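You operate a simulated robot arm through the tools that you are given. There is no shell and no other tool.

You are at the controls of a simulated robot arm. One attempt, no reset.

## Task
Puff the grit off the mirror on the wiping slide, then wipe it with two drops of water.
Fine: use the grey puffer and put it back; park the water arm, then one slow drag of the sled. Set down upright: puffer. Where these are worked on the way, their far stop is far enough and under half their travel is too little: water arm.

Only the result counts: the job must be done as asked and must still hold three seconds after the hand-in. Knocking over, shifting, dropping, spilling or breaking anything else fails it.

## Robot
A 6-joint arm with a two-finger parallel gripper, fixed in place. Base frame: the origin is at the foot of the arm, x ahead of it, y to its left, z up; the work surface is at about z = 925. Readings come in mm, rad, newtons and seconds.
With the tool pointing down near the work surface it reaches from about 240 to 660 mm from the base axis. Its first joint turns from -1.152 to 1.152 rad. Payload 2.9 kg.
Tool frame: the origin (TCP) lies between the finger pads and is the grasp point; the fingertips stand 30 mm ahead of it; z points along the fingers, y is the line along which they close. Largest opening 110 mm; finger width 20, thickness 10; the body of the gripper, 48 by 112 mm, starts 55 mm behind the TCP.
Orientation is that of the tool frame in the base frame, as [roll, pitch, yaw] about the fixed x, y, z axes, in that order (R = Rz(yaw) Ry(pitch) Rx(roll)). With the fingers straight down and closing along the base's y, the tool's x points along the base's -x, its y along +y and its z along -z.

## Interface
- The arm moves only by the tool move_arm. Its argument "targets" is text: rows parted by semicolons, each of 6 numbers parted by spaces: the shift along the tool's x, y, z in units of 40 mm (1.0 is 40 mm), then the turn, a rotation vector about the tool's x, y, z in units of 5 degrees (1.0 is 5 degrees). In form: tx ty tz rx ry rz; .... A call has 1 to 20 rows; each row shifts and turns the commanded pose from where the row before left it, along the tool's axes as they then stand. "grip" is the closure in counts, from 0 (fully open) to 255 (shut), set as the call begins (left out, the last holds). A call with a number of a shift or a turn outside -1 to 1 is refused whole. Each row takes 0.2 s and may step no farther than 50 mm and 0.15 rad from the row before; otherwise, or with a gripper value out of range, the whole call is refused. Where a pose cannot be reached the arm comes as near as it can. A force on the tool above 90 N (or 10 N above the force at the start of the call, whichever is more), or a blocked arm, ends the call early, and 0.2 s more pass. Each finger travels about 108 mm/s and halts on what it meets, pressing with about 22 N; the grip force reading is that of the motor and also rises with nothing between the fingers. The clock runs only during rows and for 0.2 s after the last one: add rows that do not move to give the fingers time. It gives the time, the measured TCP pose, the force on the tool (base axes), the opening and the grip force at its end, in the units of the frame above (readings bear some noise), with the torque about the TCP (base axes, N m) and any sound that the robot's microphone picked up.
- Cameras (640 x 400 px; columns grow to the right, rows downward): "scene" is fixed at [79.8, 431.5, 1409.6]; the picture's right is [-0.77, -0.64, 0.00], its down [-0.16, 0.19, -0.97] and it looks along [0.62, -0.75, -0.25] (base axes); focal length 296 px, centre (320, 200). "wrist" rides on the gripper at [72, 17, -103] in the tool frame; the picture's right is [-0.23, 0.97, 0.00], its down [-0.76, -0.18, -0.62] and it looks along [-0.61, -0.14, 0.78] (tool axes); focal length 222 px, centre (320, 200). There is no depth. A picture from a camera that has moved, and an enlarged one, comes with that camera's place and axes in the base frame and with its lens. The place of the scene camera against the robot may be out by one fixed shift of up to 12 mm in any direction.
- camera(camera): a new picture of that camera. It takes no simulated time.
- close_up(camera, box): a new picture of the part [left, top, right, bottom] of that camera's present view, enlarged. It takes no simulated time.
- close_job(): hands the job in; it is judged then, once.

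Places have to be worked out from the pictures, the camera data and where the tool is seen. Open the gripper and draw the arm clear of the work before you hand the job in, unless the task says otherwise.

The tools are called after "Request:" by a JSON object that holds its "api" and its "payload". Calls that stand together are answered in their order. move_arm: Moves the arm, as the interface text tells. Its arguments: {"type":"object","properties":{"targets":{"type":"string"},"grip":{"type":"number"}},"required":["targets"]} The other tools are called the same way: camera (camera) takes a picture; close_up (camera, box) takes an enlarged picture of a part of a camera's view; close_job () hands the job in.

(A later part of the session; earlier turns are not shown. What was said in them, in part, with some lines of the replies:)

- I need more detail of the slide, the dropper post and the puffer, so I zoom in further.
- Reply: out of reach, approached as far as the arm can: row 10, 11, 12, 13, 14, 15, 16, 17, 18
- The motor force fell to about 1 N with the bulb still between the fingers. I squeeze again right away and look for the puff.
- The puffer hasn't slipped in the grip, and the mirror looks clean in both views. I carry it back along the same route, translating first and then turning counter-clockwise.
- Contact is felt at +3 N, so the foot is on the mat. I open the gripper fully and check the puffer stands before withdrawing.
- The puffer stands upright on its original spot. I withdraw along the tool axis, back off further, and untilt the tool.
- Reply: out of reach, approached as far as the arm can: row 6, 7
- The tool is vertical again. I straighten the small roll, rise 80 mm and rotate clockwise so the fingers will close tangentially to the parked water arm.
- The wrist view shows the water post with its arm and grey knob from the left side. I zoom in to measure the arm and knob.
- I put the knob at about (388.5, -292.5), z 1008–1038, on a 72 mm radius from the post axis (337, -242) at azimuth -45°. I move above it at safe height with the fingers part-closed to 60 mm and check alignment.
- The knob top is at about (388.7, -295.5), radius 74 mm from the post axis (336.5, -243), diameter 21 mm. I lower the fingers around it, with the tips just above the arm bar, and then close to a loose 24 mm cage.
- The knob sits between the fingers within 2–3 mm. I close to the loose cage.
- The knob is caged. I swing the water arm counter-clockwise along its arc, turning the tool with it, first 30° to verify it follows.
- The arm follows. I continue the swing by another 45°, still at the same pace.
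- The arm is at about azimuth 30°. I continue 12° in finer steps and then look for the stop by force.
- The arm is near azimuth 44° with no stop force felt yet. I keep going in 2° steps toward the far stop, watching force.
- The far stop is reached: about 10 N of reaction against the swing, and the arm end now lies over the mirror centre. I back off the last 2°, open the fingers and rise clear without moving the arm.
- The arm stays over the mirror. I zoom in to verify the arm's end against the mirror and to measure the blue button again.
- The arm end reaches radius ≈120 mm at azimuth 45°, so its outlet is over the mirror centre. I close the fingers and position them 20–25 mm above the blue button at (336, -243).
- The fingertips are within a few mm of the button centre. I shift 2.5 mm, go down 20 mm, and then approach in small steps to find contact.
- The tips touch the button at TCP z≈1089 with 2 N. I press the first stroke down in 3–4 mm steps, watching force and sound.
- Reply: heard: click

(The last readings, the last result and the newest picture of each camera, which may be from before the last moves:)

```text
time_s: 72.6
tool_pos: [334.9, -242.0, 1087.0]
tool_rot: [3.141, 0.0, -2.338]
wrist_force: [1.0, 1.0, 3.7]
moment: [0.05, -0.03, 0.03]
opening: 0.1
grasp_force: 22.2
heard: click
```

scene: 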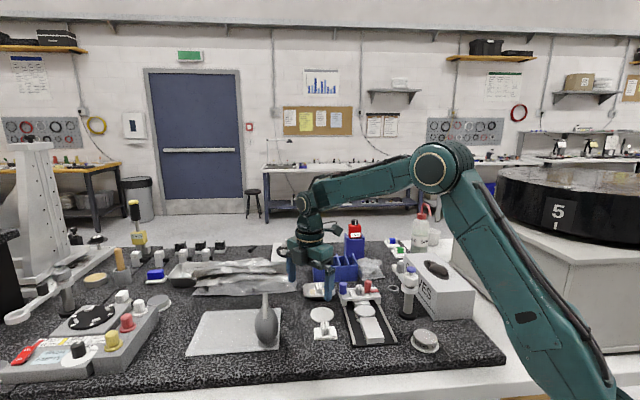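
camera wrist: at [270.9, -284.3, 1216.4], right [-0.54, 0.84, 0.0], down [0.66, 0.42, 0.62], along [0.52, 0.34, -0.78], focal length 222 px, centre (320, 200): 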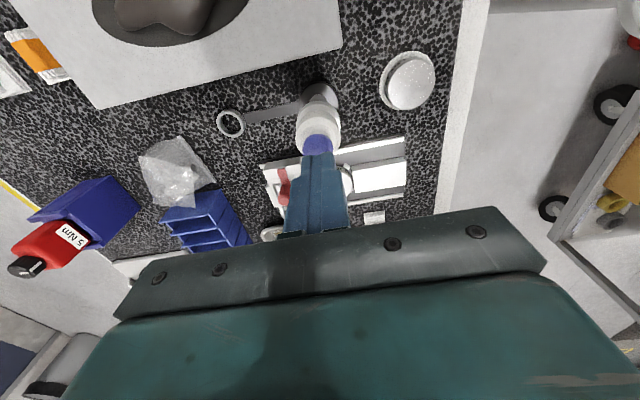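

A click was heard, which is the first press. I lift off fully and check the mirror for a drop.

Request:
{"api": "move_arm", "payload": {"targets": "0 0 -0.2 0 0 0;0 0 -0.2 0 0 0;0 0 0 0 0 0;0 0 0 0 0 0"}}

Request:
{"api": "close_up", "payload": {"camera": "scene", "box": [350, 260, 450, 330]}}

Request:
{"api": "close_up", "payload": {"camera": "scene", "box": [360, 285, 400, 315]}}

Request:
{"api": "close_up", "payload": {"camera": "wrist", "box": [320, 130, 420, 220]}}

```text
time_s: 73.6
tool_pos: [336.0, -242.8, 1100.7]
tool_rot: [3.141, 0.0, -2.34]
wrist_force: [1.4, 0.7, -0.4]
moment: [0.02, 0.0, 0.01]
opening: 0.0
grasp_force: 21.9
```

```text
5.71 times, centred on (400, 295) of scene
camera zoom: at [79.8, 431.5, 1409.6], right [-0.77, -0.64, 0.0], down [-0.16, 0.19, -0.97], along [0.62, -0.75, -0.25], focal length 1689 px, centre (-137, -343)
```

zoom: 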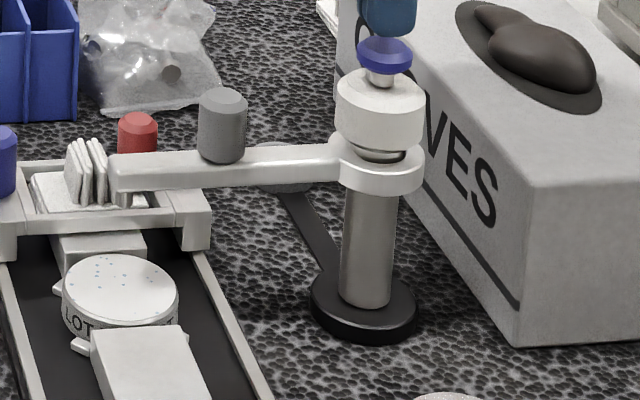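

```text
13.33 times, centred on (380, 300) of scene
camera zoom: at [79.8, 431.5, 1409.6], right [-0.77, -0.64, 0.0], down [-0.16, 0.19, -0.97], along [0.62, -0.75, -0.25], focal length 3941 px, centre (-480, -1133)
```

zoom: 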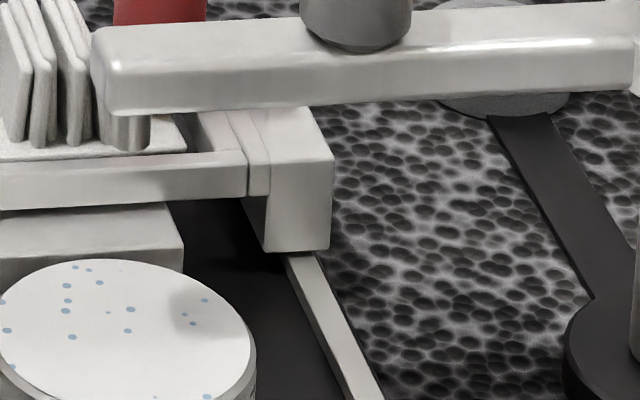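

```text
4.44 times, centred on (370, 175) of wrist
camera zoom: at [274.0, -282.3, 1204.1], right [-0.54, 0.84, 0.0], down [0.66, 0.42, 0.62], along [0.52, 0.34, -0.78], focal length 987 px, centre (98, 311)
```

zoom: 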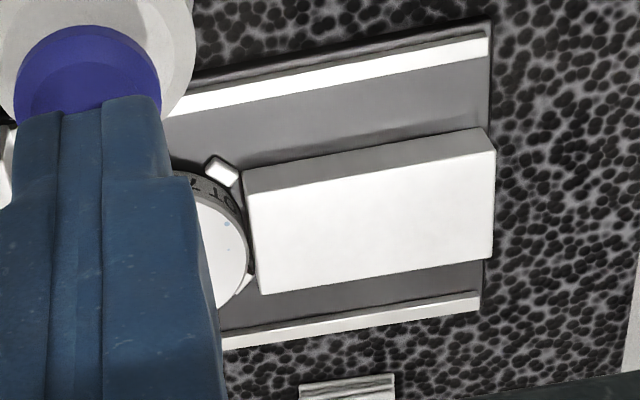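

Blue water specks now show on the mirror: one drop dispensed, and the button has come back up. I press the second time with the same 16 mm stroke and then lift off.

Request:
{"api": "move_arm", "payload": {"targets": "0 0 0.2 0 0 0;0 0 0.11 0 0 0;0 0 0.09 0 0 0;0 0 0 0 0 0"}}

```text
time_s: 74.6
tool_pos: [336.4, -244.3, 1083.8]
tool_rot: [-3.139, 0.002, -2.337]
wrist_force: [3.3, 2.5, 7.4]
moment: [0.03, -0.06, 0.02]
opening: 0.0
grasp_force: 21.6
heard: click
```

The second click was heard. I lift off and check the mirror again.

Request:
{"api": "move_arm", "payload": {"targets": "0 0 -0.2 0 0 0;0 0 -0.4 0 0 0;0 0 -0.6 0 0 0;0 0 0 0 0 0"}}

Request:
{"api": "close_up", "payload": {"camera": "scene", "box": [360, 285, 400, 315]}}

Request:
{"api": "close_up", "payload": {"camera": "scene", "box": [340, 230, 460, 330]}}

```text
time_s: 75.6
tool_pos: [334.4, -244.1, 1130.8]
tool_rot: [-3.141, 0.001, -2.341]
wrist_force: [0.3, -0.2, -0.4]
moment: [0.01, 0.04, 0.02]
opening: 0.1
grasp_force: 21.8
```

```text
13.33 times, centred on (380, 300) of scene
camera zoom: at [79.8, 431.5, 1409.6], right [-0.77, -0.64, 0.0], down [-0.16, 0.19, -0.97], along [0.62, -0.75, -0.25], focal length 3941 px, centre (-480, -1133)
```

zoom: 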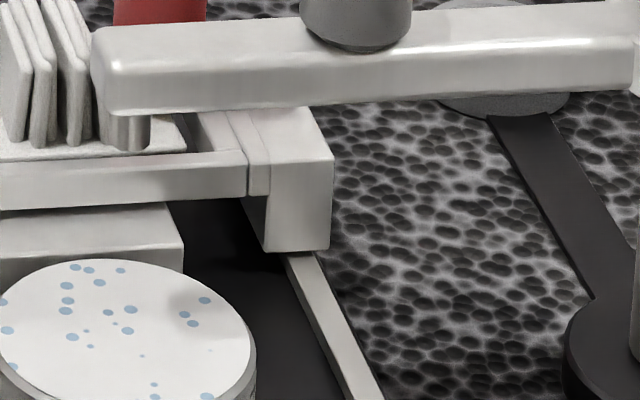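

```text
4.00 times, centred on (400, 280) of scene
camera zoom: at [79.8, 431.5, 1409.6], right [-0.77, -0.64, 0.0], down [-0.16, 0.19, -0.97], along [0.62, -0.75, -0.25], focal length 1182 px, centre (0, -120)
```

zoom: 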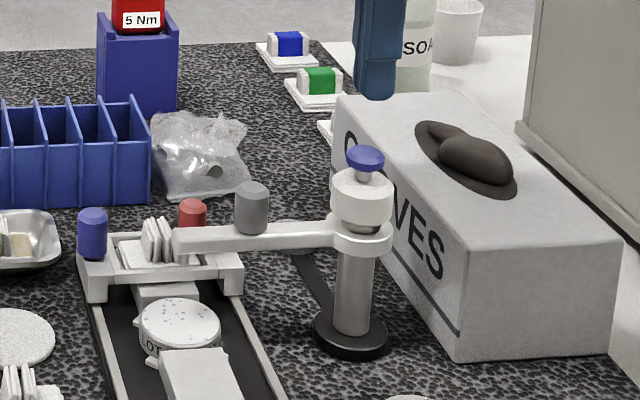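

Two drops are on the mirror and the button is up. I open to 54 mm, go back above the arm's knob, and check before descending to park the arm.

Request:
{"api": "move_arm", "payload": {"targets": "-0.884 0 0 0 0 0;-0.884 0 0 0 0 0;0 0 0 0 0 0", "grip": 130}}

Request:
{"api": "close_up", "payload": {"camera": "wrist", "box": [220, 60, 440, 250]}}

```text
time_s: 76.4
tool_pos: [384.9, -190.0, 1130.3]
tool_rot: [-3.141, -0.001, -2.338]
wrist_force: [-0.1, 1.0, -0.4]
moment: [-0.02, 0.0, -0.01]
opening: 53.6
grasp_force: 0.2
```

```text
2.11 times, centred on (330, 155) of wrist
camera zoom: at [323.0, -230.3, 1233.6], right [-0.54, 0.84, 0.0], down [0.66, 0.42, 0.62], along [0.52, 0.34, -0.78], focal length 468 px, centre (299, 295)
```

zoom: 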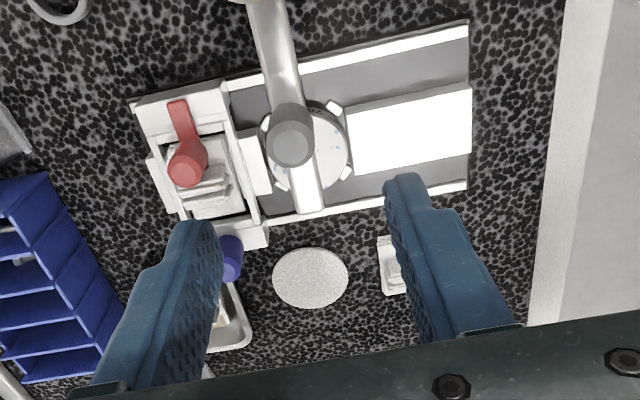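

The view matches the one when I left the knob, so I'm aligned. I descend around the knob and close to the 24 mm cage.

Request:
{"api": "move_arm", "payload": {"targets": "0 0 0.75 0 0 0;0 0 0.75 0 0 0;0 0 0.76 0 0 0;0 0 0 0 0 0"}}

Request:
{"api": "move_arm", "payload": {"targets": "0 0 0 0 0 0;0 0 0 0 0 0", "grip": 198}}

Request:
{"api": "close_up", "payload": {"camera": "wrist", "box": [220, 80, 420, 230]}}

```text
time_s: 77.4
tool_pos: [385.2, -188.2, 1038.6]
tool_rot: [3.141, 0.0, -2.339]
wrist_force: [0.2, -0.3, 0.7]
moment: [0.0, 0.0, 0.02]
opening: 53.9
grasp_force: 0.2
```

```text
time_s: 78.0
tool_pos: [385.0, -188.7, 1039.8]
tool_rot: [-3.14, 0.0, -2.341]
wrist_force: [5.1, -4.0, -1.6]
moment: [0.04, -0.01, 0.03]
opening: 28.2
grasp_force: 3.5
```

```text
2.67 times, centred on (320, 155) of wrist
camera zoom: at [323.7, -229.1, 1143.0], right [-0.54, 0.84, 0.0], down [0.66, 0.42, 0.62], along [0.52, 0.34, -0.78], focal length 592 px, centre (320, 320)
```

zoom: 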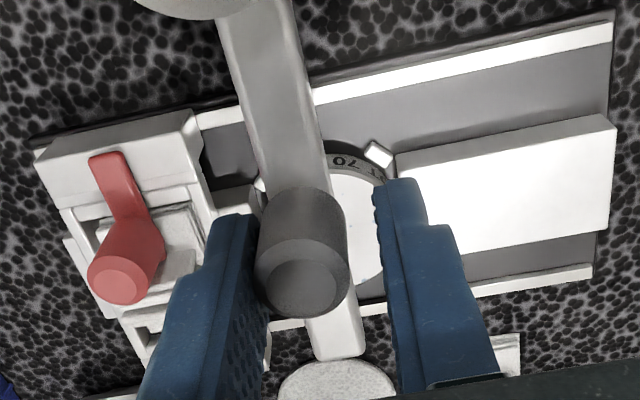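

The knob is caged again. I swing the arm back clockwise along the same arc, the first 60° now.

Request:
{"api": "move_arm", "payload": {"targets": "0.0068 -0.1547 0 0 0 1;0.0068 -0.1547 0 0 0 1;0.0068 -0.1547 0 0 0 1;0.0068 -0.1547 0 0 0 1;0.0068 -0.1547 0 0 0 1;0.0068 -0.1547 0 0 0 1;0.0068 -0.1547 0 0 0 1;0.0068 -0.1547 0 0 0 1;0.0068 -0.1547 0 0 0 1;0.0068 -0.1547 0 0 0 1;0.0068 -0.1547 0 0 0 1;0.0068 -0.1547 0 0 0 1;0 0 0 0 0 0"}}

Request:
{"api": "camera", "payload": {"camera": "wrist"}}

```text
time_s: 80.8
tool_pos: [404.2, -259.7, 1041.5]
tool_rot: [-3.141, -0.001, 2.897]
wrist_force: [0.4, -0.2, 0.0]
moment: [0.0, -0.01, -0.02]
opening: 24.8
grasp_force: 0.2
```

```text
taken
camera wrist: at [339.1, -225.3, 1145.7], right [0.46, 0.89, 0.0], down [0.69, -0.36, 0.62], along [0.55, -0.29, -0.78], focal length 222 px, centre (320, 200)
```

wrist: 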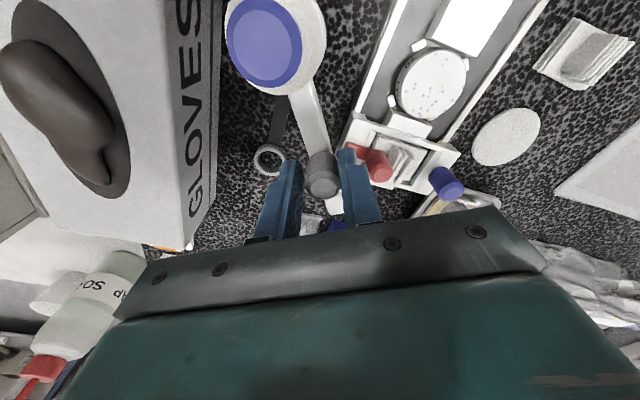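

The arm follows back. I continue the remaining 30° and then find the park stop in 2° steps.

Request:
{"api": "move_arm", "payload": {"targets": "0.0068 -0.1547 0 0 0 1;0.0068 -0.1547 0 0 0 1;0.0068 -0.1547 0 0 0 1;0.0068 -0.1547 0 0 0 1;0.0068 -0.1547 0 0 0 1;0.0068 -0.1547 0 0 0 1;0 0 0 0 0 0"}}

Request:
{"api": "move_arm", "payload": {"targets": "0.001 -0.062 0 0 0 0.4;0 0 0 0 0 0"}}

Request:
{"api": "close_up", "payload": {"camera": "wrist", "box": [220, 80, 420, 230]}}

```text
time_s: 82.4
tool_pos: [384.9, -291.9, 1042.7]
tool_rot: [-3.141, 0.0, 2.372]
wrist_force: [0.3, -1.5, 0.1]
moment: [0.02, 0.01, 0.02]
opening: 24.4
grasp_force: 0.0
```

```text
time_s: 83.0
tool_pos: [383.9, -294.1, 1041.8]
tool_rot: [3.141, -0.001, 2.337]
wrist_force: [0.3, -0.5, 0.0]
moment: [0.03, 0.02, 0.02]
opening: 24.7
grasp_force: 0.1
```

```text
2.67 times, centred on (320, 155) of wrist
camera zoom: at [346.2, -230.2, 1145.1], right [0.86, 0.51, 0.0], down [0.4, -0.67, 0.62], along [0.32, -0.54, -0.78], focal length 592 px, centre (320, 320)
```

zoom: 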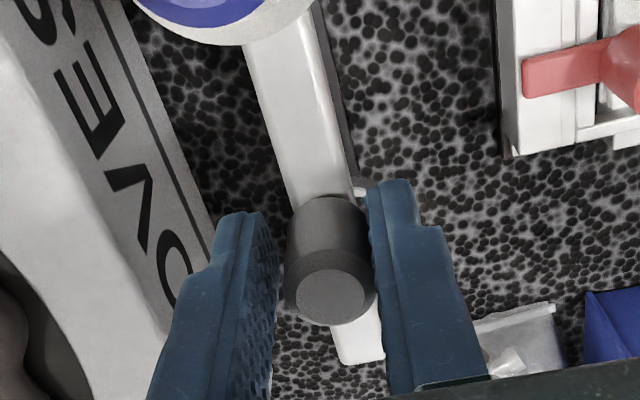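

The knob is being pushed by the right finger and there's no stop yet. I continue in 2° steps until I feel the park stop.

Request:
{"api": "move_arm", "payload": {"targets": "0.001 -0.062 0 0 0 0.4;0 0 0 0 0 0"}}

Request:
{"api": "close_up", "payload": {"camera": "wrist", "box": [220, 80, 420, 230]}}

Request:
{"api": "close_up", "payload": {"camera": "scene", "box": [380, 240, 450, 330]}}

```text
time_s: 83.6
tool_pos: [382.5, -296.2, 1042.4]
tool_rot: [-3.141, 0.0, 2.303]
wrist_force: [3.4, 7.5, 1.1]
moment: [0.03, 0.0, 0.03]
opening: 28.3
grasp_force: 3.7
```

```text
2.67 times, centred on (320, 155) of wrist
camera zoom: at [346.8, -230.5, 1145.0], right [0.88, 0.48, 0.0], down [0.38, -0.69, 0.62], along [0.3, -0.54, -0.78], focal length 592 px, centre (320, 320)
```

zoom: 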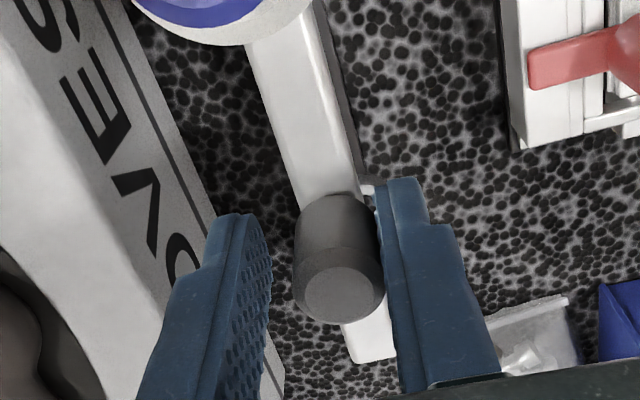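

```text
4.44 times, centred on (415, 285) of scene
camera zoom: at [79.9, 431.7, 1409.5], right [-0.77, -0.64, 0.0], down [-0.16, 0.19, -0.97], along [0.62, -0.75, -0.25], focal length 1314 px, centre (-102, -178)
```

zoom: 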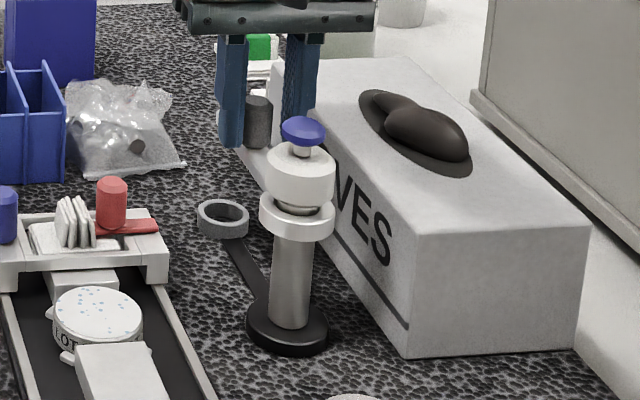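

The park stop is felt at about 8 N, and the arm is back beside the glove box as it was at the start. I back off 2°, open and rise clear.

Request:
{"api": "move_arm", "payload": {"targets": "-0.001 0.062 0 0 0 -0.4;0 0 0 0 0 0"}}

Request:
{"api": "move_arm", "payload": {"targets": "0 0 0 0 0 0;0 0 0 0 0 0;0 0 -0.5 0 0 0;0 0 -0.8 0 0 0;0 0 -0.9 0 0 0;0 0 0 0 0 0", "grip": 130}}

Request:
{"api": "close_up", "payload": {"camera": "scene", "box": [340, 230, 460, 330]}}

Request:
{"api": "camera", "payload": {"camera": "wrist"}}

```text
time_s: 84.2
tool_pos: [384.1, -295.3, 1042.3]
tool_rot: [-3.14, 0.0, 2.337]
wrist_force: [1.1, -0.4, -0.1]
moment: [0.03, -0.02, -0.02]
opening: 24.7
grasp_force: 0.6
```

```text
time_s: 85.6
tool_pos: [383.4, -291.9, 1128.9]
tool_rot: [-3.141, 0.0, 2.339]
wrist_force: [0.1, 0.6, 0.2]
moment: [0.01, 0.0, -0.01]
opening: 53.9
grasp_force: 0.1
```

```text
4.00 times, centred on (400, 280) of scene
camera zoom: at [79.8, 431.5, 1409.6], right [-0.77, -0.64, 0.0], down [-0.16, 0.19, -0.97], along [0.62, -0.75, -0.25], focal length 1182 px, centre (0, -120)
```

zoom: 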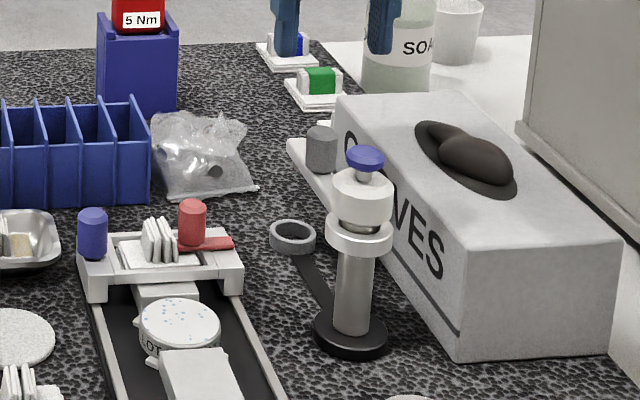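

```text
taken
camera wrist: at [345.8, -228.1, 1233.0], right [0.86, 0.51, 0.0], down [0.4, -0.67, 0.62], along [0.32, -0.53, -0.78], focal length 222 px, centre (320, 200)
```

wrist: 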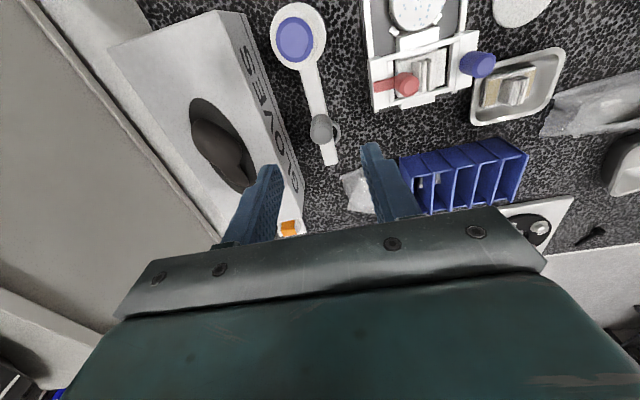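

The water arm is parked exactly as it was at the start, and the two drops are still on the mirror. Next comes the sled: I move above its blue knob near (499, -175) and turn the tool so that the fingers close along the track direction.

Request:
{"api": "move_arm", "payload": {"targets": "0.02 0.822 0 0 0 0;0.02 0.822 0 0 0 0;0.02 0.822 0 0 0 0;0.02 0.822 0 0 0 0;0.02 0.822 0 0 0 0;0 0 0 0 0 -1;0 0 0 0 0 -1;0 0 0 0 0 -1;0 0 0 0 0 -1;0 0 0 0 0 -1;0 0 0 0 0 -1;0 0 0 0 0 -1;0 0 0 0 0 -1;0 0 0 0 0 -1;0 0 0 0 0 -1;0 0 0 0 0 -1;0 0 0 0 0 -1;0 0 0 0 0 -1;0 0 0 0 0 -1;0 0 0 0 0 -1"}}

Request:
{"api": "move_arm", "payload": {"targets": "0 0 0 0 0 -1;0 0 0 0 0 -1;0 0 0 0 0 -1;0 0 0 0 0 -0.28;0 0 0 0 0 0"}}

Request:
{"api": "camera", "payload": {"camera": "wrist"}}

Request:
{"api": "close_up", "payload": {"camera": "wrist", "box": [240, 60, 400, 200]}}

```text
time_s: 89.8
tool_pos: [500.4, -176.5, 1130.5]
tool_rot: [-3.141, -0.001, -2.636]
wrist_force: [-0.3, -0.5, 0.0]
moment: [0.02, 0.01, 0.03]
opening: 53.9
grasp_force: 0.0
```

```text
time_s: 91.0
tool_pos: [500.9, -178.2, 1129.3]
tool_rot: [-3.141, 0.0, -2.351]
wrist_force: [0.4, -0.5, 0.2]
moment: [-0.01, 0.0, 0.0]
opening: 53.7
grasp_force: 0.0
```

```text
taken
camera wrist: at [438.1, -216.8, 1232.7], right [-0.53, 0.85, 0.0], down [0.66, 0.42, 0.62], along [0.53, 0.33, -0.78], focal length 222 px, centre (320, 200)
```

wrist: 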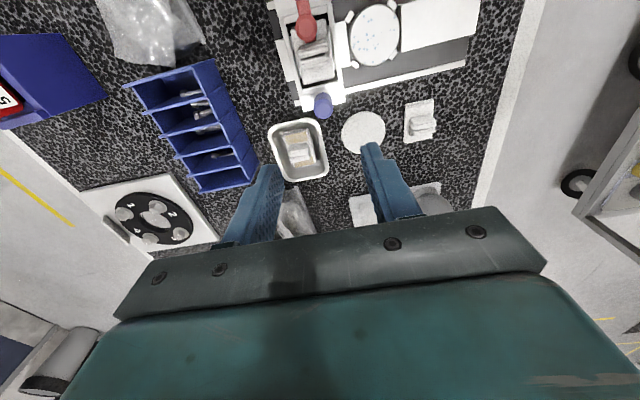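

```text
2.86 times, centred on (320, 130) of wrist
camera zoom: at [438.1, -216.8, 1232.7], right [-0.53, 0.85, 0.0], down [0.66, 0.42, 0.62], along [0.53, 0.33, -0.78], focal length 635 px, centre (320, 400)
```

zoom: 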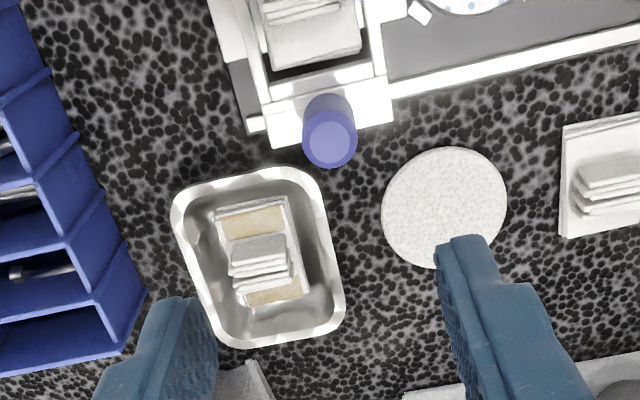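

The blue knob top measures (497.5, -174.5, 984), which agrees with the earlier estimate. I fine-align and descend to about z=1060, then check again.

Request:
{"api": "move_arm", "payload": {"targets": "0 0.094 0.6 0 0 0;0 0 0.6 0 0 0;0 0 0.55 0 0 0;0 0 0 0 0 0"}}

Request:
{"api": "close_up", "payload": {"camera": "wrist", "box": [220, 60, 420, 220]}}

Request:
{"api": "close_up", "payload": {"camera": "scene", "box": [310, 230, 410, 310]}}

```text
time_s: 92.0
tool_pos: [497.6, -174.0, 1060.4]
tool_rot: [-3.14, 0.0, -2.35]
wrist_force: [0.1, 0.6, -0.2]
moment: [0.02, -0.02, 0.0]
opening: 53.9
grasp_force: 0.1
```

```text
2.50 times, centred on (320, 140) of wrist
camera zoom: at [435.3, -214.4, 1163.3], right [-0.53, 0.85, 0.0], down [0.66, 0.42, 0.62], along [0.53, 0.33, -0.78], focal length 555 px, centre (320, 350)
```

zoom: 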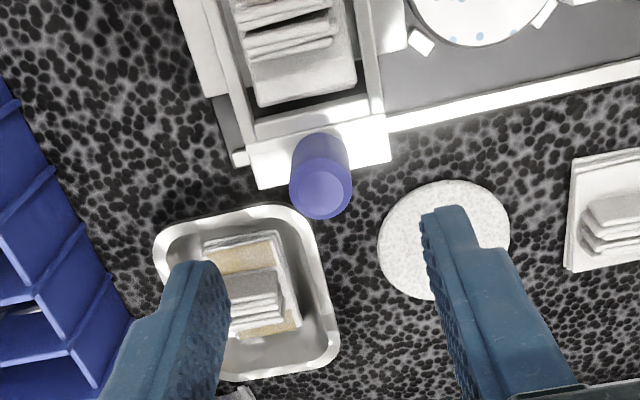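

```text
5.00 times, centred on (360, 270) of scene
camera zoom: at [79.8, 431.5, 1409.6], right [-0.77, -0.64, 0.0], down [-0.16, 0.19, -0.97], along [0.62, -0.75, -0.25], focal length 1478 px, centre (120, -150)
```

zoom: 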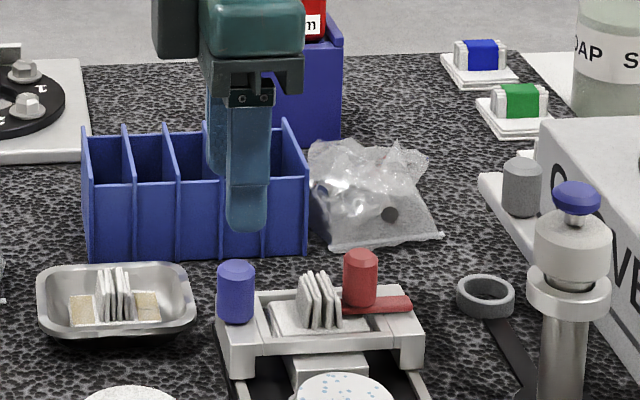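

The fingers straddle the knob's vertical axis within about 3 mm. I shift 2.5 mm and descend so the fingertips end up just above the sled deck, around the knob.

Request:
{"api": "move_arm", "payload": {"targets": "-0.06 0 0.5 0 0 0;0 0 0.5 0 0 0;0 0 0.5 0 0 0;0 0 0.25 0 0 0;0 0 0 0 0 0"}}

Request:
{"api": "close_up", "payload": {"camera": "wrist", "box": [220, 60, 420, 220]}}

Request:
{"api": "close_up", "payload": {"camera": "scene", "box": [330, 260, 400, 320]}}

```text
time_s: 93.2
tool_pos: [498.8, -173.2, 990.1]
tool_rot: [3.141, 0.0, -2.35]
wrist_force: [0.7, -0.4, -0.1]
moment: [0.0, 0.0, 0.01]
opening: 53.8
grasp_force: 0.1
```

```text
2.50 times, centred on (320, 140) of wrist
camera zoom: at [437.2, -212.0, 1093.6], right [-0.53, 0.85, 0.0], down [0.66, 0.42, 0.62], along [0.53, 0.33, -0.78], focal length 555 px, centre (320, 350)
```

zoom: 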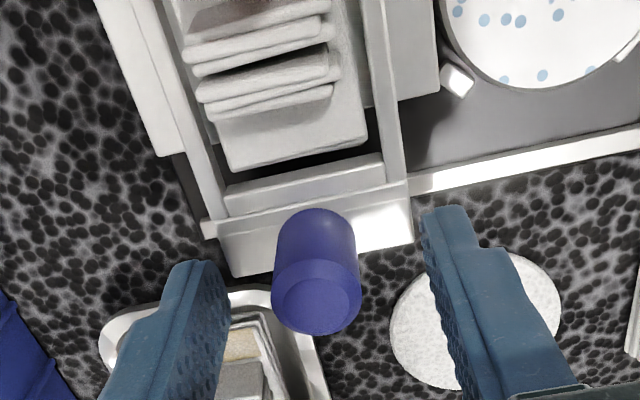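

```text
6.67 times, centred on (365, 290) of scene
camera zoom: at [79.8, 431.5, 1409.6], right [-0.77, -0.64, 0.0], down [-0.16, 0.19, -0.97], along [0.62, -0.75, -0.25], focal length 1971 px, centre (20, -400)
```

zoom: 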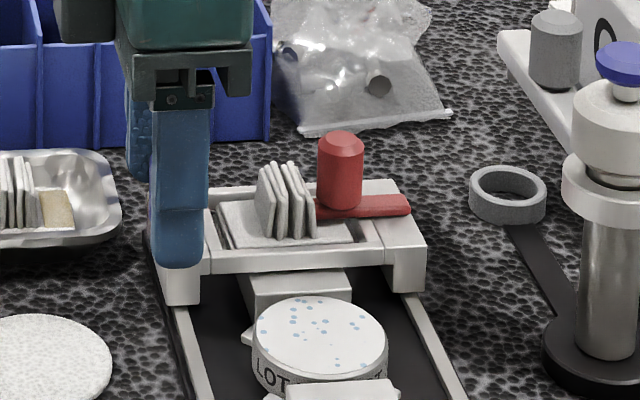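

The knob is centred between the fingers and the tips are just above the deck. I close firmly on it.

Request:
{"api": "move_arm", "payload": {"targets": "0 0 0 0 0 0;0 0 0 0 0 0", "grip": 255}}

Request:
{"api": "close_up", "payload": {"camera": "wrist", "box": [220, 60, 420, 220]}}

```text
time_s: 93.8
tool_pos: [499.1, -172.5, 990.6]
tool_rot: [3.14, -0.001, -2.35]
wrist_force: [-2.3, 0.8, -2.1]
moment: [-0.33, -0.6, 0.02]
opening: 20.6
grasp_force: 44.3
```

```text
2.50 times, centred on (320, 140) of wrist
camera zoom: at [437.2, -211.9, 1093.8], right [-0.53, 0.85, 0.0], down [0.66, 0.42, 0.62], along [0.53, 0.33, -0.78], focal length 555 px, centre (320, 350)
```

zoom: 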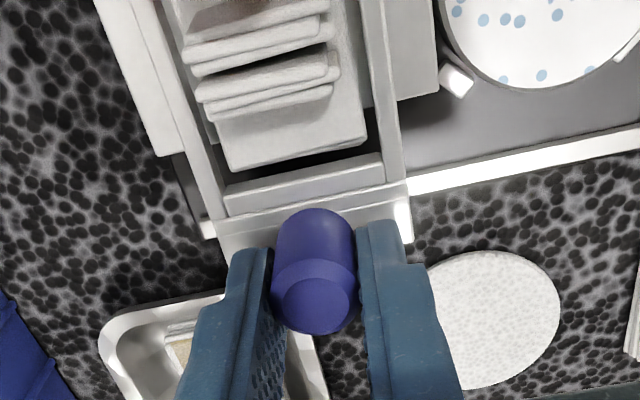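

The knob is firmly held at 20.6 mm. I begin the drag toward the front at 20 mm/s, stopping the first stretch before the tissue reaches the mirror.

Request:
{"api": "move_arm", "payload": {"targets": "0 0.05 0 0 0 0;0 0.1 0 0 0 0;0 0.1 0 0 0 0;0 0.1 0 0 0 0"}}

Request:
{"api": "close_up", "payload": {"camera": "scene", "box": [330, 260, 400, 320]}}

Request:
{"api": "close_up", "payload": {"camera": "wrist", "box": [220, 60, 420, 220]}}

```text
time_s: 94.8
tool_pos: [489.9, -162.4, 991.3]
tool_rot: [-3.14, 0.001, -2.35]
wrist_force: [3.0, 1.1, -7.4]
moment: [0.44, -1.3, 0.23]
opening: 20.5
grasp_force: 45.2
```

```text
6.67 times, centred on (365, 290) of scene
camera zoom: at [79.9, 431.4, 1409.6], right [-0.77, -0.64, 0.0], down [-0.16, 0.19, -0.97], along [0.62, -0.75, -0.25], focal length 1971 px, centre (20, -400)
```

zoom: 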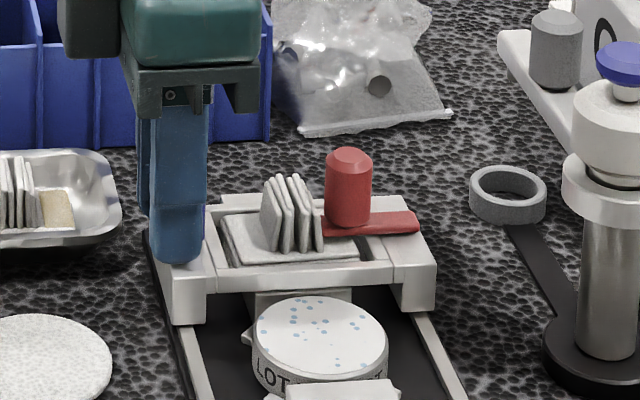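

```text
2.50 times, centred on (320, 140) of wrist
camera zoom: at [427.9, -202.7, 1093.8], right [-0.53, 0.85, 0.0], down [0.66, 0.42, 0.62], along [0.53, 0.33, -0.78], focal length 555 px, centre (320, 350)
```

zoom: 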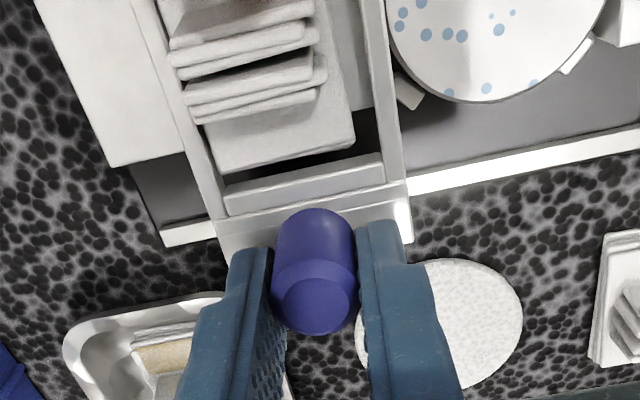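

The sled slides freely with the tool. I continue in one uninterrupted call at about 22 mm/s across the mirror.

Request:
{"api": "move_arm", "payload": {"targets": "0 0.11 0 0 0 0;0 0.113 0 0 0 0;0 0.113 0 0 0 0;0 0.113 0 0 0 0;0 0.113 0 0 0 0;0 0.113 0 0 0 0;0 0.113 0 0 0 0;0 0.113 0 0 0 0;0 0.113 0 0 0 0;0 0.113 0 0 0 0;0 0.113 0 0 0 0;0 0.113 0 0 0 0;0 0.113 0 0 0 0;0 0.113 0 0 0 0;0 0.113 0 0 0 0;0 0.113 0 0 0 0;0 0.113 0 0 0 0;0 0.113 0 0 0 0;0 0.113 0 0 0 0;0 0.113 0 0 0 0"}}

Request:
{"api": "close_up", "payload": {"camera": "scene", "box": [330, 260, 420, 350]}}

Request:
{"api": "camera", "payload": {"camera": "wrist"}}

```text
time_s: 99.0
tool_pos: [425.8, -98.3, 990.4]
tool_rot: [-3.14, 0.002, -2.348]
wrist_force: [15.9, 15.3, 9.8]
moment: [0.66, 0.44, 0.03]
opening: 20.6
grasp_force: 45.3
```

```text
4.44 times, centred on (375, 305) of scene
camera zoom: at [80.1, 431.9, 1409.4], right [-0.77, -0.64, 0.0], down [-0.16, 0.19, -0.97], along [0.62, -0.75, -0.25], focal length 1314 px, centre (76, -267)
```

zoom: 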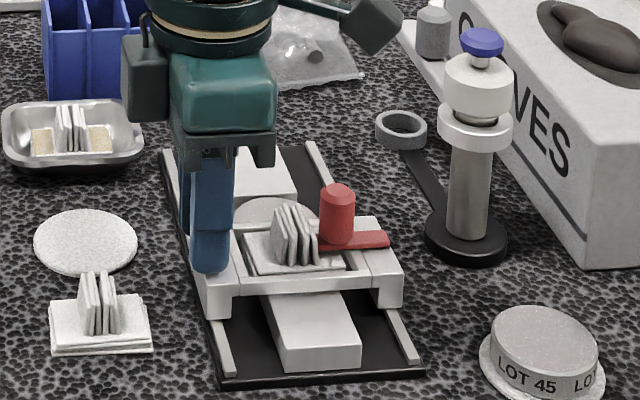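

```text
taken
camera wrist: at [363.2, -138.7, 1093.7], right [-0.54, 0.84, 0.0], down [0.66, 0.42, 0.63], along [0.53, 0.34, -0.78], focal length 222 px, centre (320, 200)
```

wrist: 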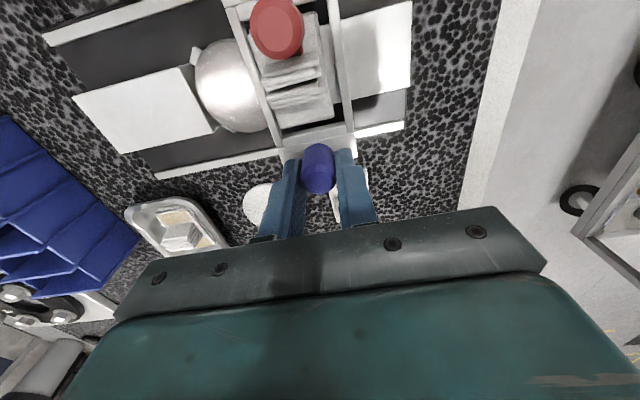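

The wiped part of the mirror is now bright and specular. There is a mild sideways load, so I continue the same drag at 20 mm/s with a tiny lateral correction toward the front end.

Request:
{"api": "move_arm", "payload": {"targets": "-0.004 0.1 0 0 0 0;-0.004 0.1 0 0 0 0;-0.004 0.1 0 0 0 0;-0.004 0.1 0 0 0 0;-0.004 0.1 0 0 0 0;-0.004 0.1 0 0 0 0;-0.004 0.1 0 0 0 0"}}

Request:
{"api": "close_up", "payload": {"camera": "scene", "box": [330, 260, 420, 350]}}

Request:
{"api": "camera", "payload": {"camera": "wrist"}}

```text
time_s: 100.6
tool_pos: [407.7, -81.2, 988.6]
tool_rot: [-3.136, 0.0, -2.356]
wrist_force: [9.3, -9.8, 27.1]
moment: [-0.24, 1.23, 0.16]
opening: 20.7
grasp_force: 45.1
```

```text
4.44 times, centred on (375, 305) of scene
camera zoom: at [79.7, 431.2, 1409.6], right [-0.77, -0.64, 0.0], down [-0.16, 0.19, -0.97], along [0.62, -0.75, -0.25], focal length 1314 px, centre (76, -267)
```

zoom: 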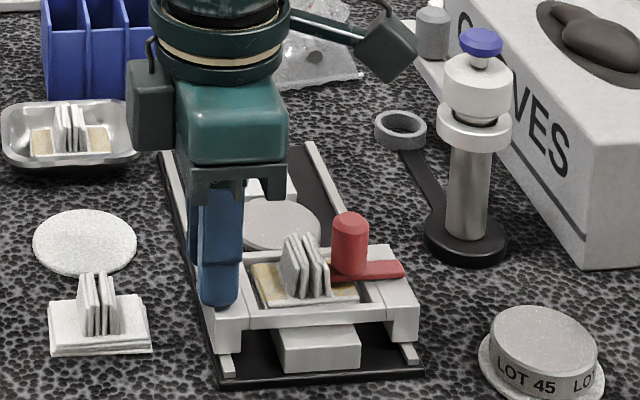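

```text
taken
camera wrist: at [344.4, -119.3, 1093.6], right [-0.53, 0.85, -0.01], down [0.66, 0.42, 0.62], along [0.53, 0.33, -0.78], focal length 222 px, centre (320, 200)
```

wrist: 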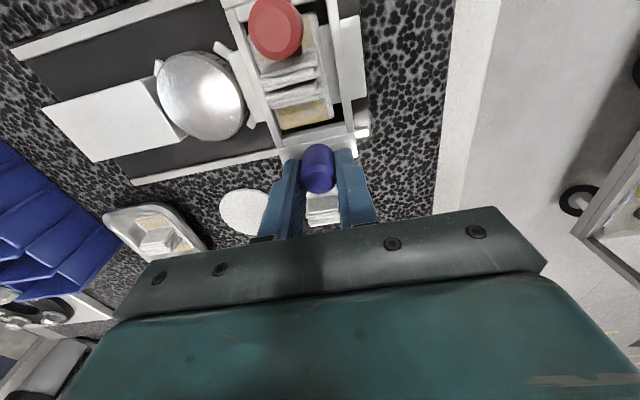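

The sled is against the front stop with about 13 N of reaction. The tissue has picked up dirt and the mirror shines clear. I relieve the overdrive by 2 mm without pulling the sled back, then open the fingers.

Request:
{"api": "move_arm", "payload": {"targets": "0 -0.05 0 0 0 0;0 0 0 0 0 0"}}

Request:
{"api": "move_arm", "payload": {"targets": "0 0 0 0 0 0;0 0 0 0 0 0", "grip": 130}}

Request:
{"api": "close_up", "payload": {"camera": "wrist", "box": [220, 60, 420, 220]}}

```text
time_s: 101.2
tool_pos: [407.8, -80.4, 989.9]
tool_rot: [-3.141, 0.002, -2.352]
wrist_force: [-0.8, -6.2, 34.2]
moment: [0.24, 0.71, 0.0]
opening: 20.7
grasp_force: 44.9
```

```text
time_s: 101.8
tool_pos: [406.4, -80.0, 986.9]
tool_rot: [3.14, -0.002, -2.35]
wrist_force: [-1.6, -1.7, 5.8]
moment: [-0.22, -0.12, -0.07]
opening: 54.4
grasp_force: 0.7
```

```text
2.50 times, centred on (320, 140) of wrist
camera zoom: at [344.8, -119.7, 1091.7], right [-0.53, 0.85, 0.0], down [0.66, 0.42, 0.62], along [0.53, 0.33, -0.78], focal length 555 px, centre (320, 350)
```

zoom: 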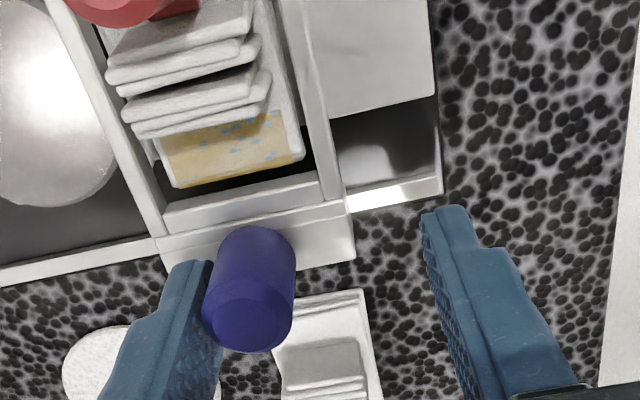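

After opening, the knob looks displaced toward the rear finger. I check the scene view to see whether the sled moved back.

Request:
{"api": "close_up", "payload": {"camera": "scene", "box": [330, 260, 420, 350]}}

Request:
{"api": "camera", "payload": {"camera": "wrist"}}

```text
4.44 times, centred on (375, 305) of scene
camera zoom: at [79.7, 431.4, 1409.6], right [-0.77, -0.64, 0.0], down [-0.16, 0.19, -0.97], along [0.62, -0.75, -0.25], focal length 1314 px, centre (76, -267)
```

zoom: 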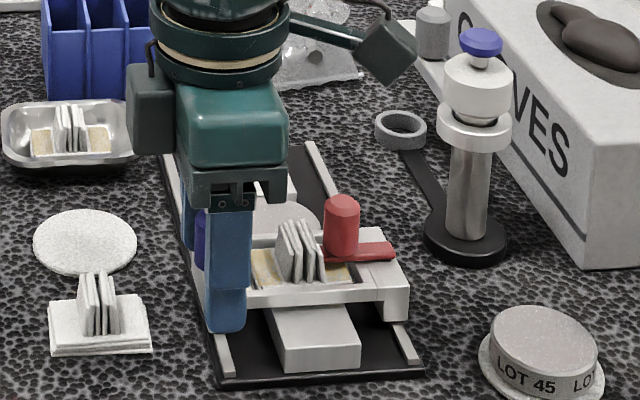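

```text
taken
camera wrist: at [344.8, -119.7, 1091.7], right [-0.53, 0.85, 0.0], down [0.66, 0.42, 0.62], along [0.53, 0.33, -0.78], focal length 222 px, centre (320, 200)
```

wrist: 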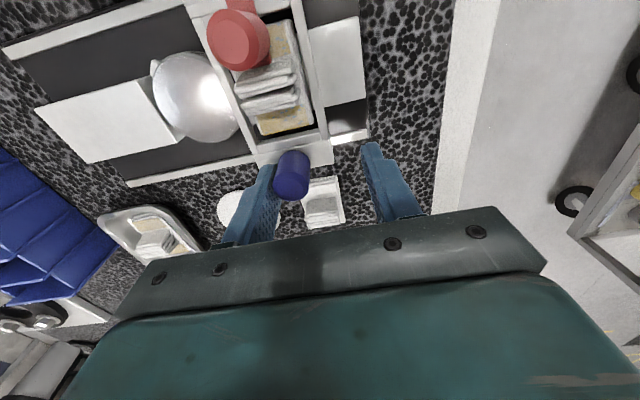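

The sled was drawn back about 15 mm by the rear fingertip's friction on the deck. I look closely at the pad, the mirror edge and the mirror surface.

Request:
{"api": "close_up", "payload": {"camera": "wrist", "box": [130, 20, 330, 170]}}

Request:
{"api": "close_up", "payload": {"camera": "scene", "box": [365, 290, 425, 345]}}

```text
2.67 times, centred on (230, 95) of wrist
camera zoom: at [344.8, -119.7, 1091.7], right [-0.53, 0.85, 0.0], down [0.66, 0.42, 0.62], along [0.53, 0.33, -0.78], focal length 592 px, centre (560, 480)
```

zoom: 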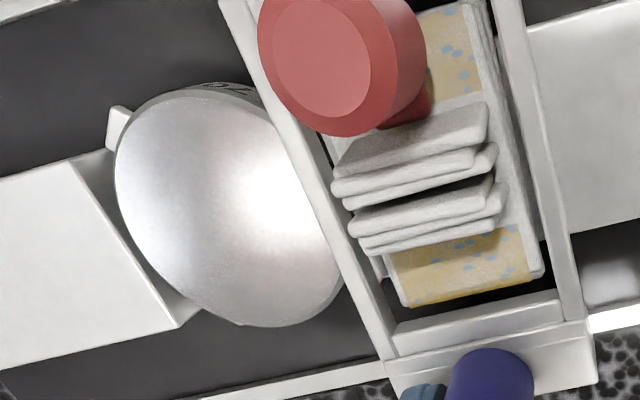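

```text
7.27 times, centred on (395, 318) of scene
camera zoom: at [79.7, 431.4, 1409.6], right [-0.77, -0.64, 0.0], down [-0.16, 0.19, -0.97], along [0.62, -0.75, -0.25], focal length 2150 px, centre (-226, -654)
```

zoom: 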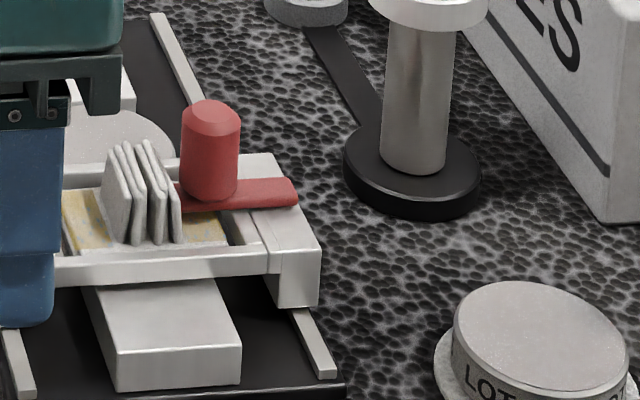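

The mirror is clean and specular, and the pad is clear of it. To leave the sled fully at its front stop, I raise the tips 4 mm off the deck and slowly push the knob the last ~15 mm with the rear finger, away from the mirror.

Request:
{"api": "move_arm", "payload": {"targets": "0 0 -0.1 0 0 0;0 0 0 0 0 0"}}

Request:
{"api": "move_arm", "payload": {"targets": "0 0.06 0 0 0 0;0 0.06 0 0 0 0;0 0.06 0 0 0 0;0 0.06 0 0 0 0;0 0.06 0 0 0 0;0 0 0 0 0 0"}}

Request:
{"api": "close_up", "payload": {"camera": "wrist", "box": [220, 60, 420, 220]}}

Request:
{"api": "close_up", "payload": {"camera": "scene", "box": [330, 260, 420, 350]}}

```text
time_s: 102.4
tool_pos: [409.0, -79.7, 993.1]
tool_rot: [-3.141, 0.0, -2.351]
wrist_force: [0.0, 0.6, 0.4]
moment: [0.02, -0.02, 0.0]
opening: 54.2
grasp_force: 0.1
```

```text
time_s: 103.8
tool_pos: [398.3, -71.2, 993.7]
tool_rot: [-3.141, 0.0, -2.35]
wrist_force: [0.5, -0.6, -1.0]
moment: [-0.02, 0.01, 0.01]
opening: 53.8
grasp_force: 0.0
```

```text
2.50 times, centred on (320, 140) of wrist
camera zoom: at [336.4, -111.1, 1096.9], right [-0.53, 0.85, 0.0], down [0.66, 0.42, 0.62], along [0.53, 0.33, -0.78], focal length 555 px, centre (320, 350)
```

zoom: 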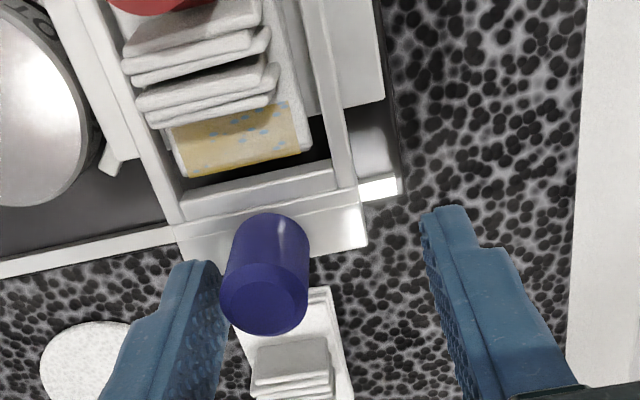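

```text
4.44 times, centred on (375, 305) of scene
camera zoom: at [79.8, 431.5, 1409.6], right [-0.77, -0.64, 0.0], down [-0.16, 0.19, -0.97], along [0.62, -0.75, -0.25], focal length 1314 px, centre (76, -267)
```

zoom: 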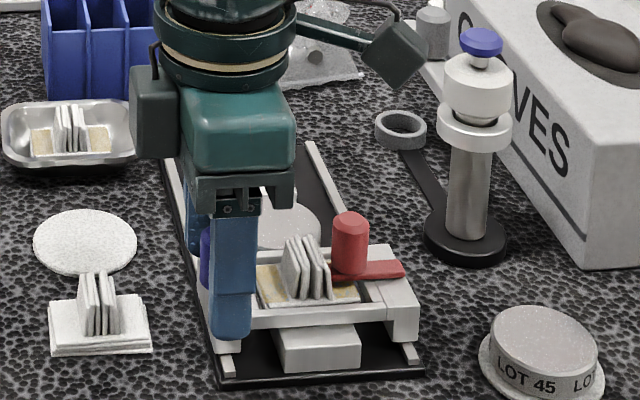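

The sled is within about 3 mm of its stop with no force. I nudge it the last few mm until contact.

Request:
{"api": "move_arm", "payload": {"targets": "0 0.05 0 0 0 0;0 0.04 0 0 0 0;0 0 0 0 0 0"}}

```text
time_s: 104.6
tool_pos: [398.3, -69.4, 993.7]
tool_rot: [3.141, 0.001, -2.35]
wrist_force: [-0.3, 0.6, 0.8]
moment: [0.01, 0.02, 0.03]
opening: 53.9
grasp_force: 0.1
```

There's still no stop force, so I check the contact visually.

Request:
{"api": "close_up", "payload": {"camera": "wrist", "box": [220, 60, 420, 220]}}

Request:
{"api": "close_up", "payload": {"camera": "scene", "box": [330, 260, 420, 350]}}

```text
2.50 times, centred on (320, 140) of wrist
camera zoom: at [334.4, -109.2, 1096.9], right [-0.53, 0.85, 0.0], down [0.66, 0.42, 0.62], along [0.53, 0.33, -0.78], focal length 555 px, centre (320, 350)
```

zoom: 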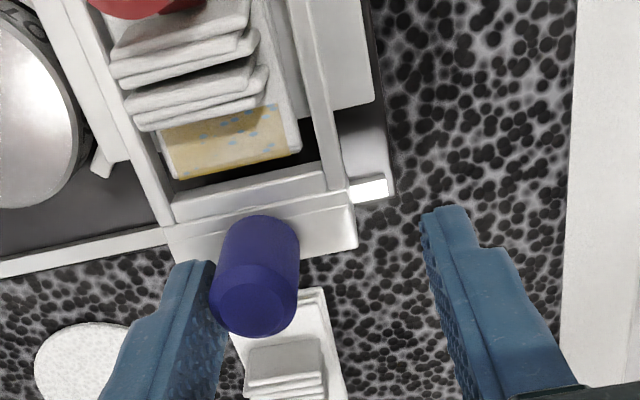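

```text
4.44 times, centred on (375, 305) of scene
camera zoom: at [79.8, 431.5, 1409.6], right [-0.77, -0.64, 0.0], down [-0.16, 0.19, -0.97], along [0.62, -0.75, -0.25], focal length 1314 px, centre (76, -267)
```

zoom: 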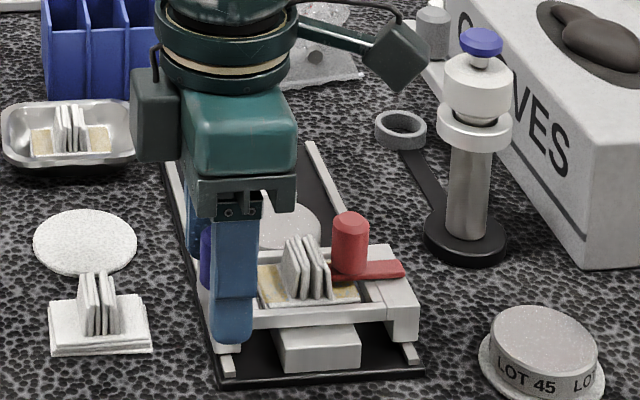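

The sled is at the stop and the finger has just caught up with it. I back off 2 mm, rise straight up, open fully, and check that everything stays put.

Request:
{"api": "move_arm", "payload": {"targets": "0 -0.05 0 0 0 0;0 0 -0.5 0 0 0;0 0 -0.9 0 0 0;0 0 -1 0 0 0;0 0 -1 0 0 0;0 0 0 0 0 0"}}

Request:
{"api": "camera", "payload": {"camera": "scene"}}

Request:
{"api": "close_up", "payload": {"camera": "scene", "box": [330, 250, 450, 350]}}

Request:
{"api": "camera", "payload": {"camera": "wrist"}}

```text
time_s: 106.0
tool_pos: [398.0, -71.0, 1131.9]
tool_rot: [3.141, -0.001, -2.348]
wrist_force: [0.2, 0.2, -0.1]
moment: [0.0, -0.02, 0.0]
opening: 54.0
grasp_force: 0.0
```

```text
taken
```

scene: 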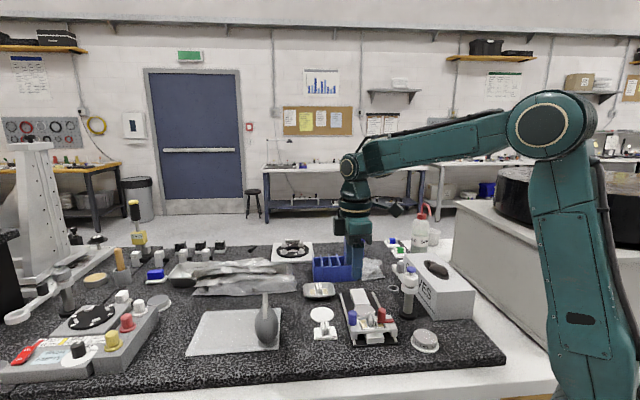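

```text
4.00 times, centred on (390, 300) of scene
camera zoom: at [79.8, 431.5, 1409.6], right [-0.77, -0.64, 0.0], down [-0.16, 0.19, -0.97], along [0.62, -0.75, -0.25], focal length 1182 px, centre (40, -200)
```

zoom: 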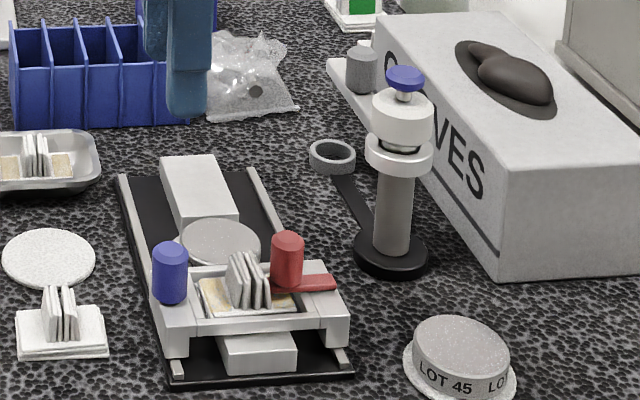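

```text
taken
camera wrist: at [336.6, -111.4, 1235.5], right [-0.53, 0.85, 0.0], down [0.66, 0.42, 0.62], along [0.53, 0.33, -0.78], focal length 222 px, centre (320, 200)
```

wrist: 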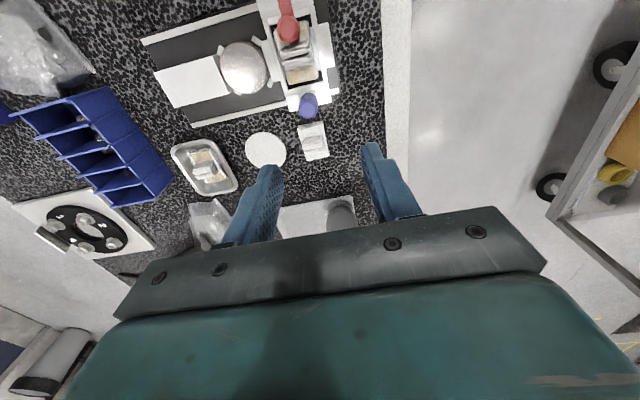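

The sled rests at its front stop, the water arm is parked, and the puffer stands on its mat. I open fully, draw the arm up and clear, and take final close-ups.

Request:
{"api": "move_arm", "payload": {"targets": "0.057 0.419 -0.85 0 0 0;0.057 0.419 -0.85 0 0 0;0.057 0.419 -0.85 0 0 0;0.057 0.419 -0.85 0 0 0;0.057 0.419 -0.85 0 0 0;0.057 0.419 -0.85 0 0 0;0 0 0 0 0 0", "grip": 0}}

Request:
{"api": "close_up", "payload": {"camera": "scene", "box": [340, 280, 410, 340]}}

Request:
{"api": "close_up", "payload": {"camera": "scene", "box": [170, 230, 370, 370]}}

Request:
{"api": "camera", "payload": {"camera": "wrist"}}

```text
time_s: 107.6
tool_pos: [317.0, -10.3, 1336.4]
tool_rot: [3.141, 0.001, -2.35]
wrist_force: [1.0, -0.3, -0.1]
moment: [-0.01, 0.02, 0.01]
opening: 109.9
grasp_force: 0.1
```

```text
6.67 times, centred on (375, 310) of scene
camera zoom: at [79.8, 431.5, 1409.6], right [-0.77, -0.64, 0.0], down [-0.16, 0.19, -0.97], along [0.62, -0.75, -0.25], focal length 1971 px, centre (-47, -533)
```

zoom: 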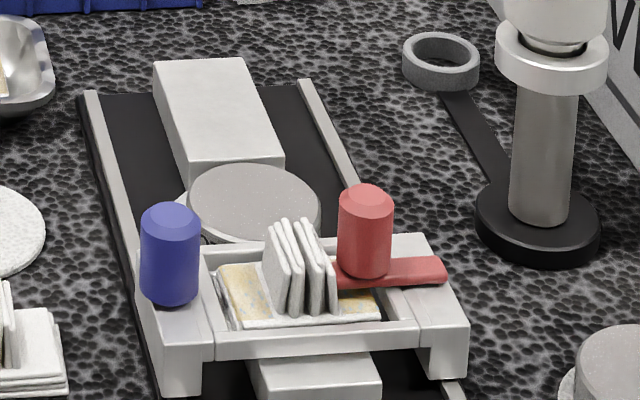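

```text
2.86 times, centred on (270, 300) of scene
camera zoom: at [79.8, 431.5, 1409.6], right [-0.77, -0.64, 0.0], down [-0.16, 0.19, -0.97], along [0.62, -0.75, -0.25], focal length 844 px, centre (463, -86)
```

zoom: 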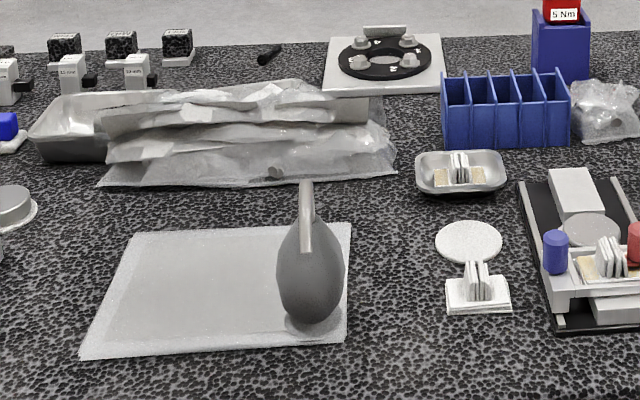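

```text
taken
camera wrist: at [253.5, -49.6, 1439.6], right [-0.53, 0.85, 0.0], down [0.66, 0.42, 0.62], along [0.53, 0.33, -0.78], focal length 222 px, centre (320, 200)
```

wrist: 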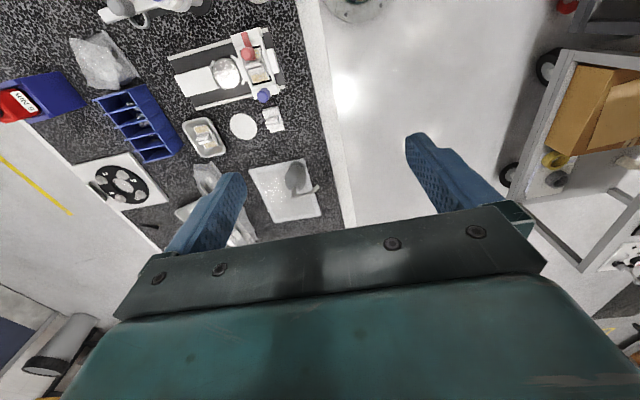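

The mirror is clean and reflective, the puffer stands upright in its place, and the water arm is parked. The sled is at the end of its drag, the gripper is open and the arm is clear. I hand the job in.

Request:
{"api": "close_job", "payload": {}}

```text
The job is handed in.
```

I puffed the grit off the mirror and wiped it with two drops of water. The job is handed in, and I haven't seen a verdict on it. In the last pictures the mirror is clear and reflective.

- **Puffing:** The grey puffer took two squeezes over the mirror to clear all the grit. It is back upright on its mat at its original spot.
- **Water:** I swung the water arm to its far stop and pressed the blue button twice, with one click each. Both drops showed on the mirror. I then swung the arm back to its park stop.
- **Drag:** I drew the sled once across the mirror at about 20 mm/s, to its front stop. There were short pauses of about 0.2 s between commands. The tissue picked up dirt and water.
- **Sled slip at the end:** When I opened the fingers, friction pulled the sled back about 15 mm. The tissue looked clear of the mirror, and I pushed the sled forward to the front stop again. If "one drag" is judged strictly, this and the pauses are the parts most open to question.

I saw nothing knocked over, moved or spilled. The gripper is open and the arm is raised clear of the work.
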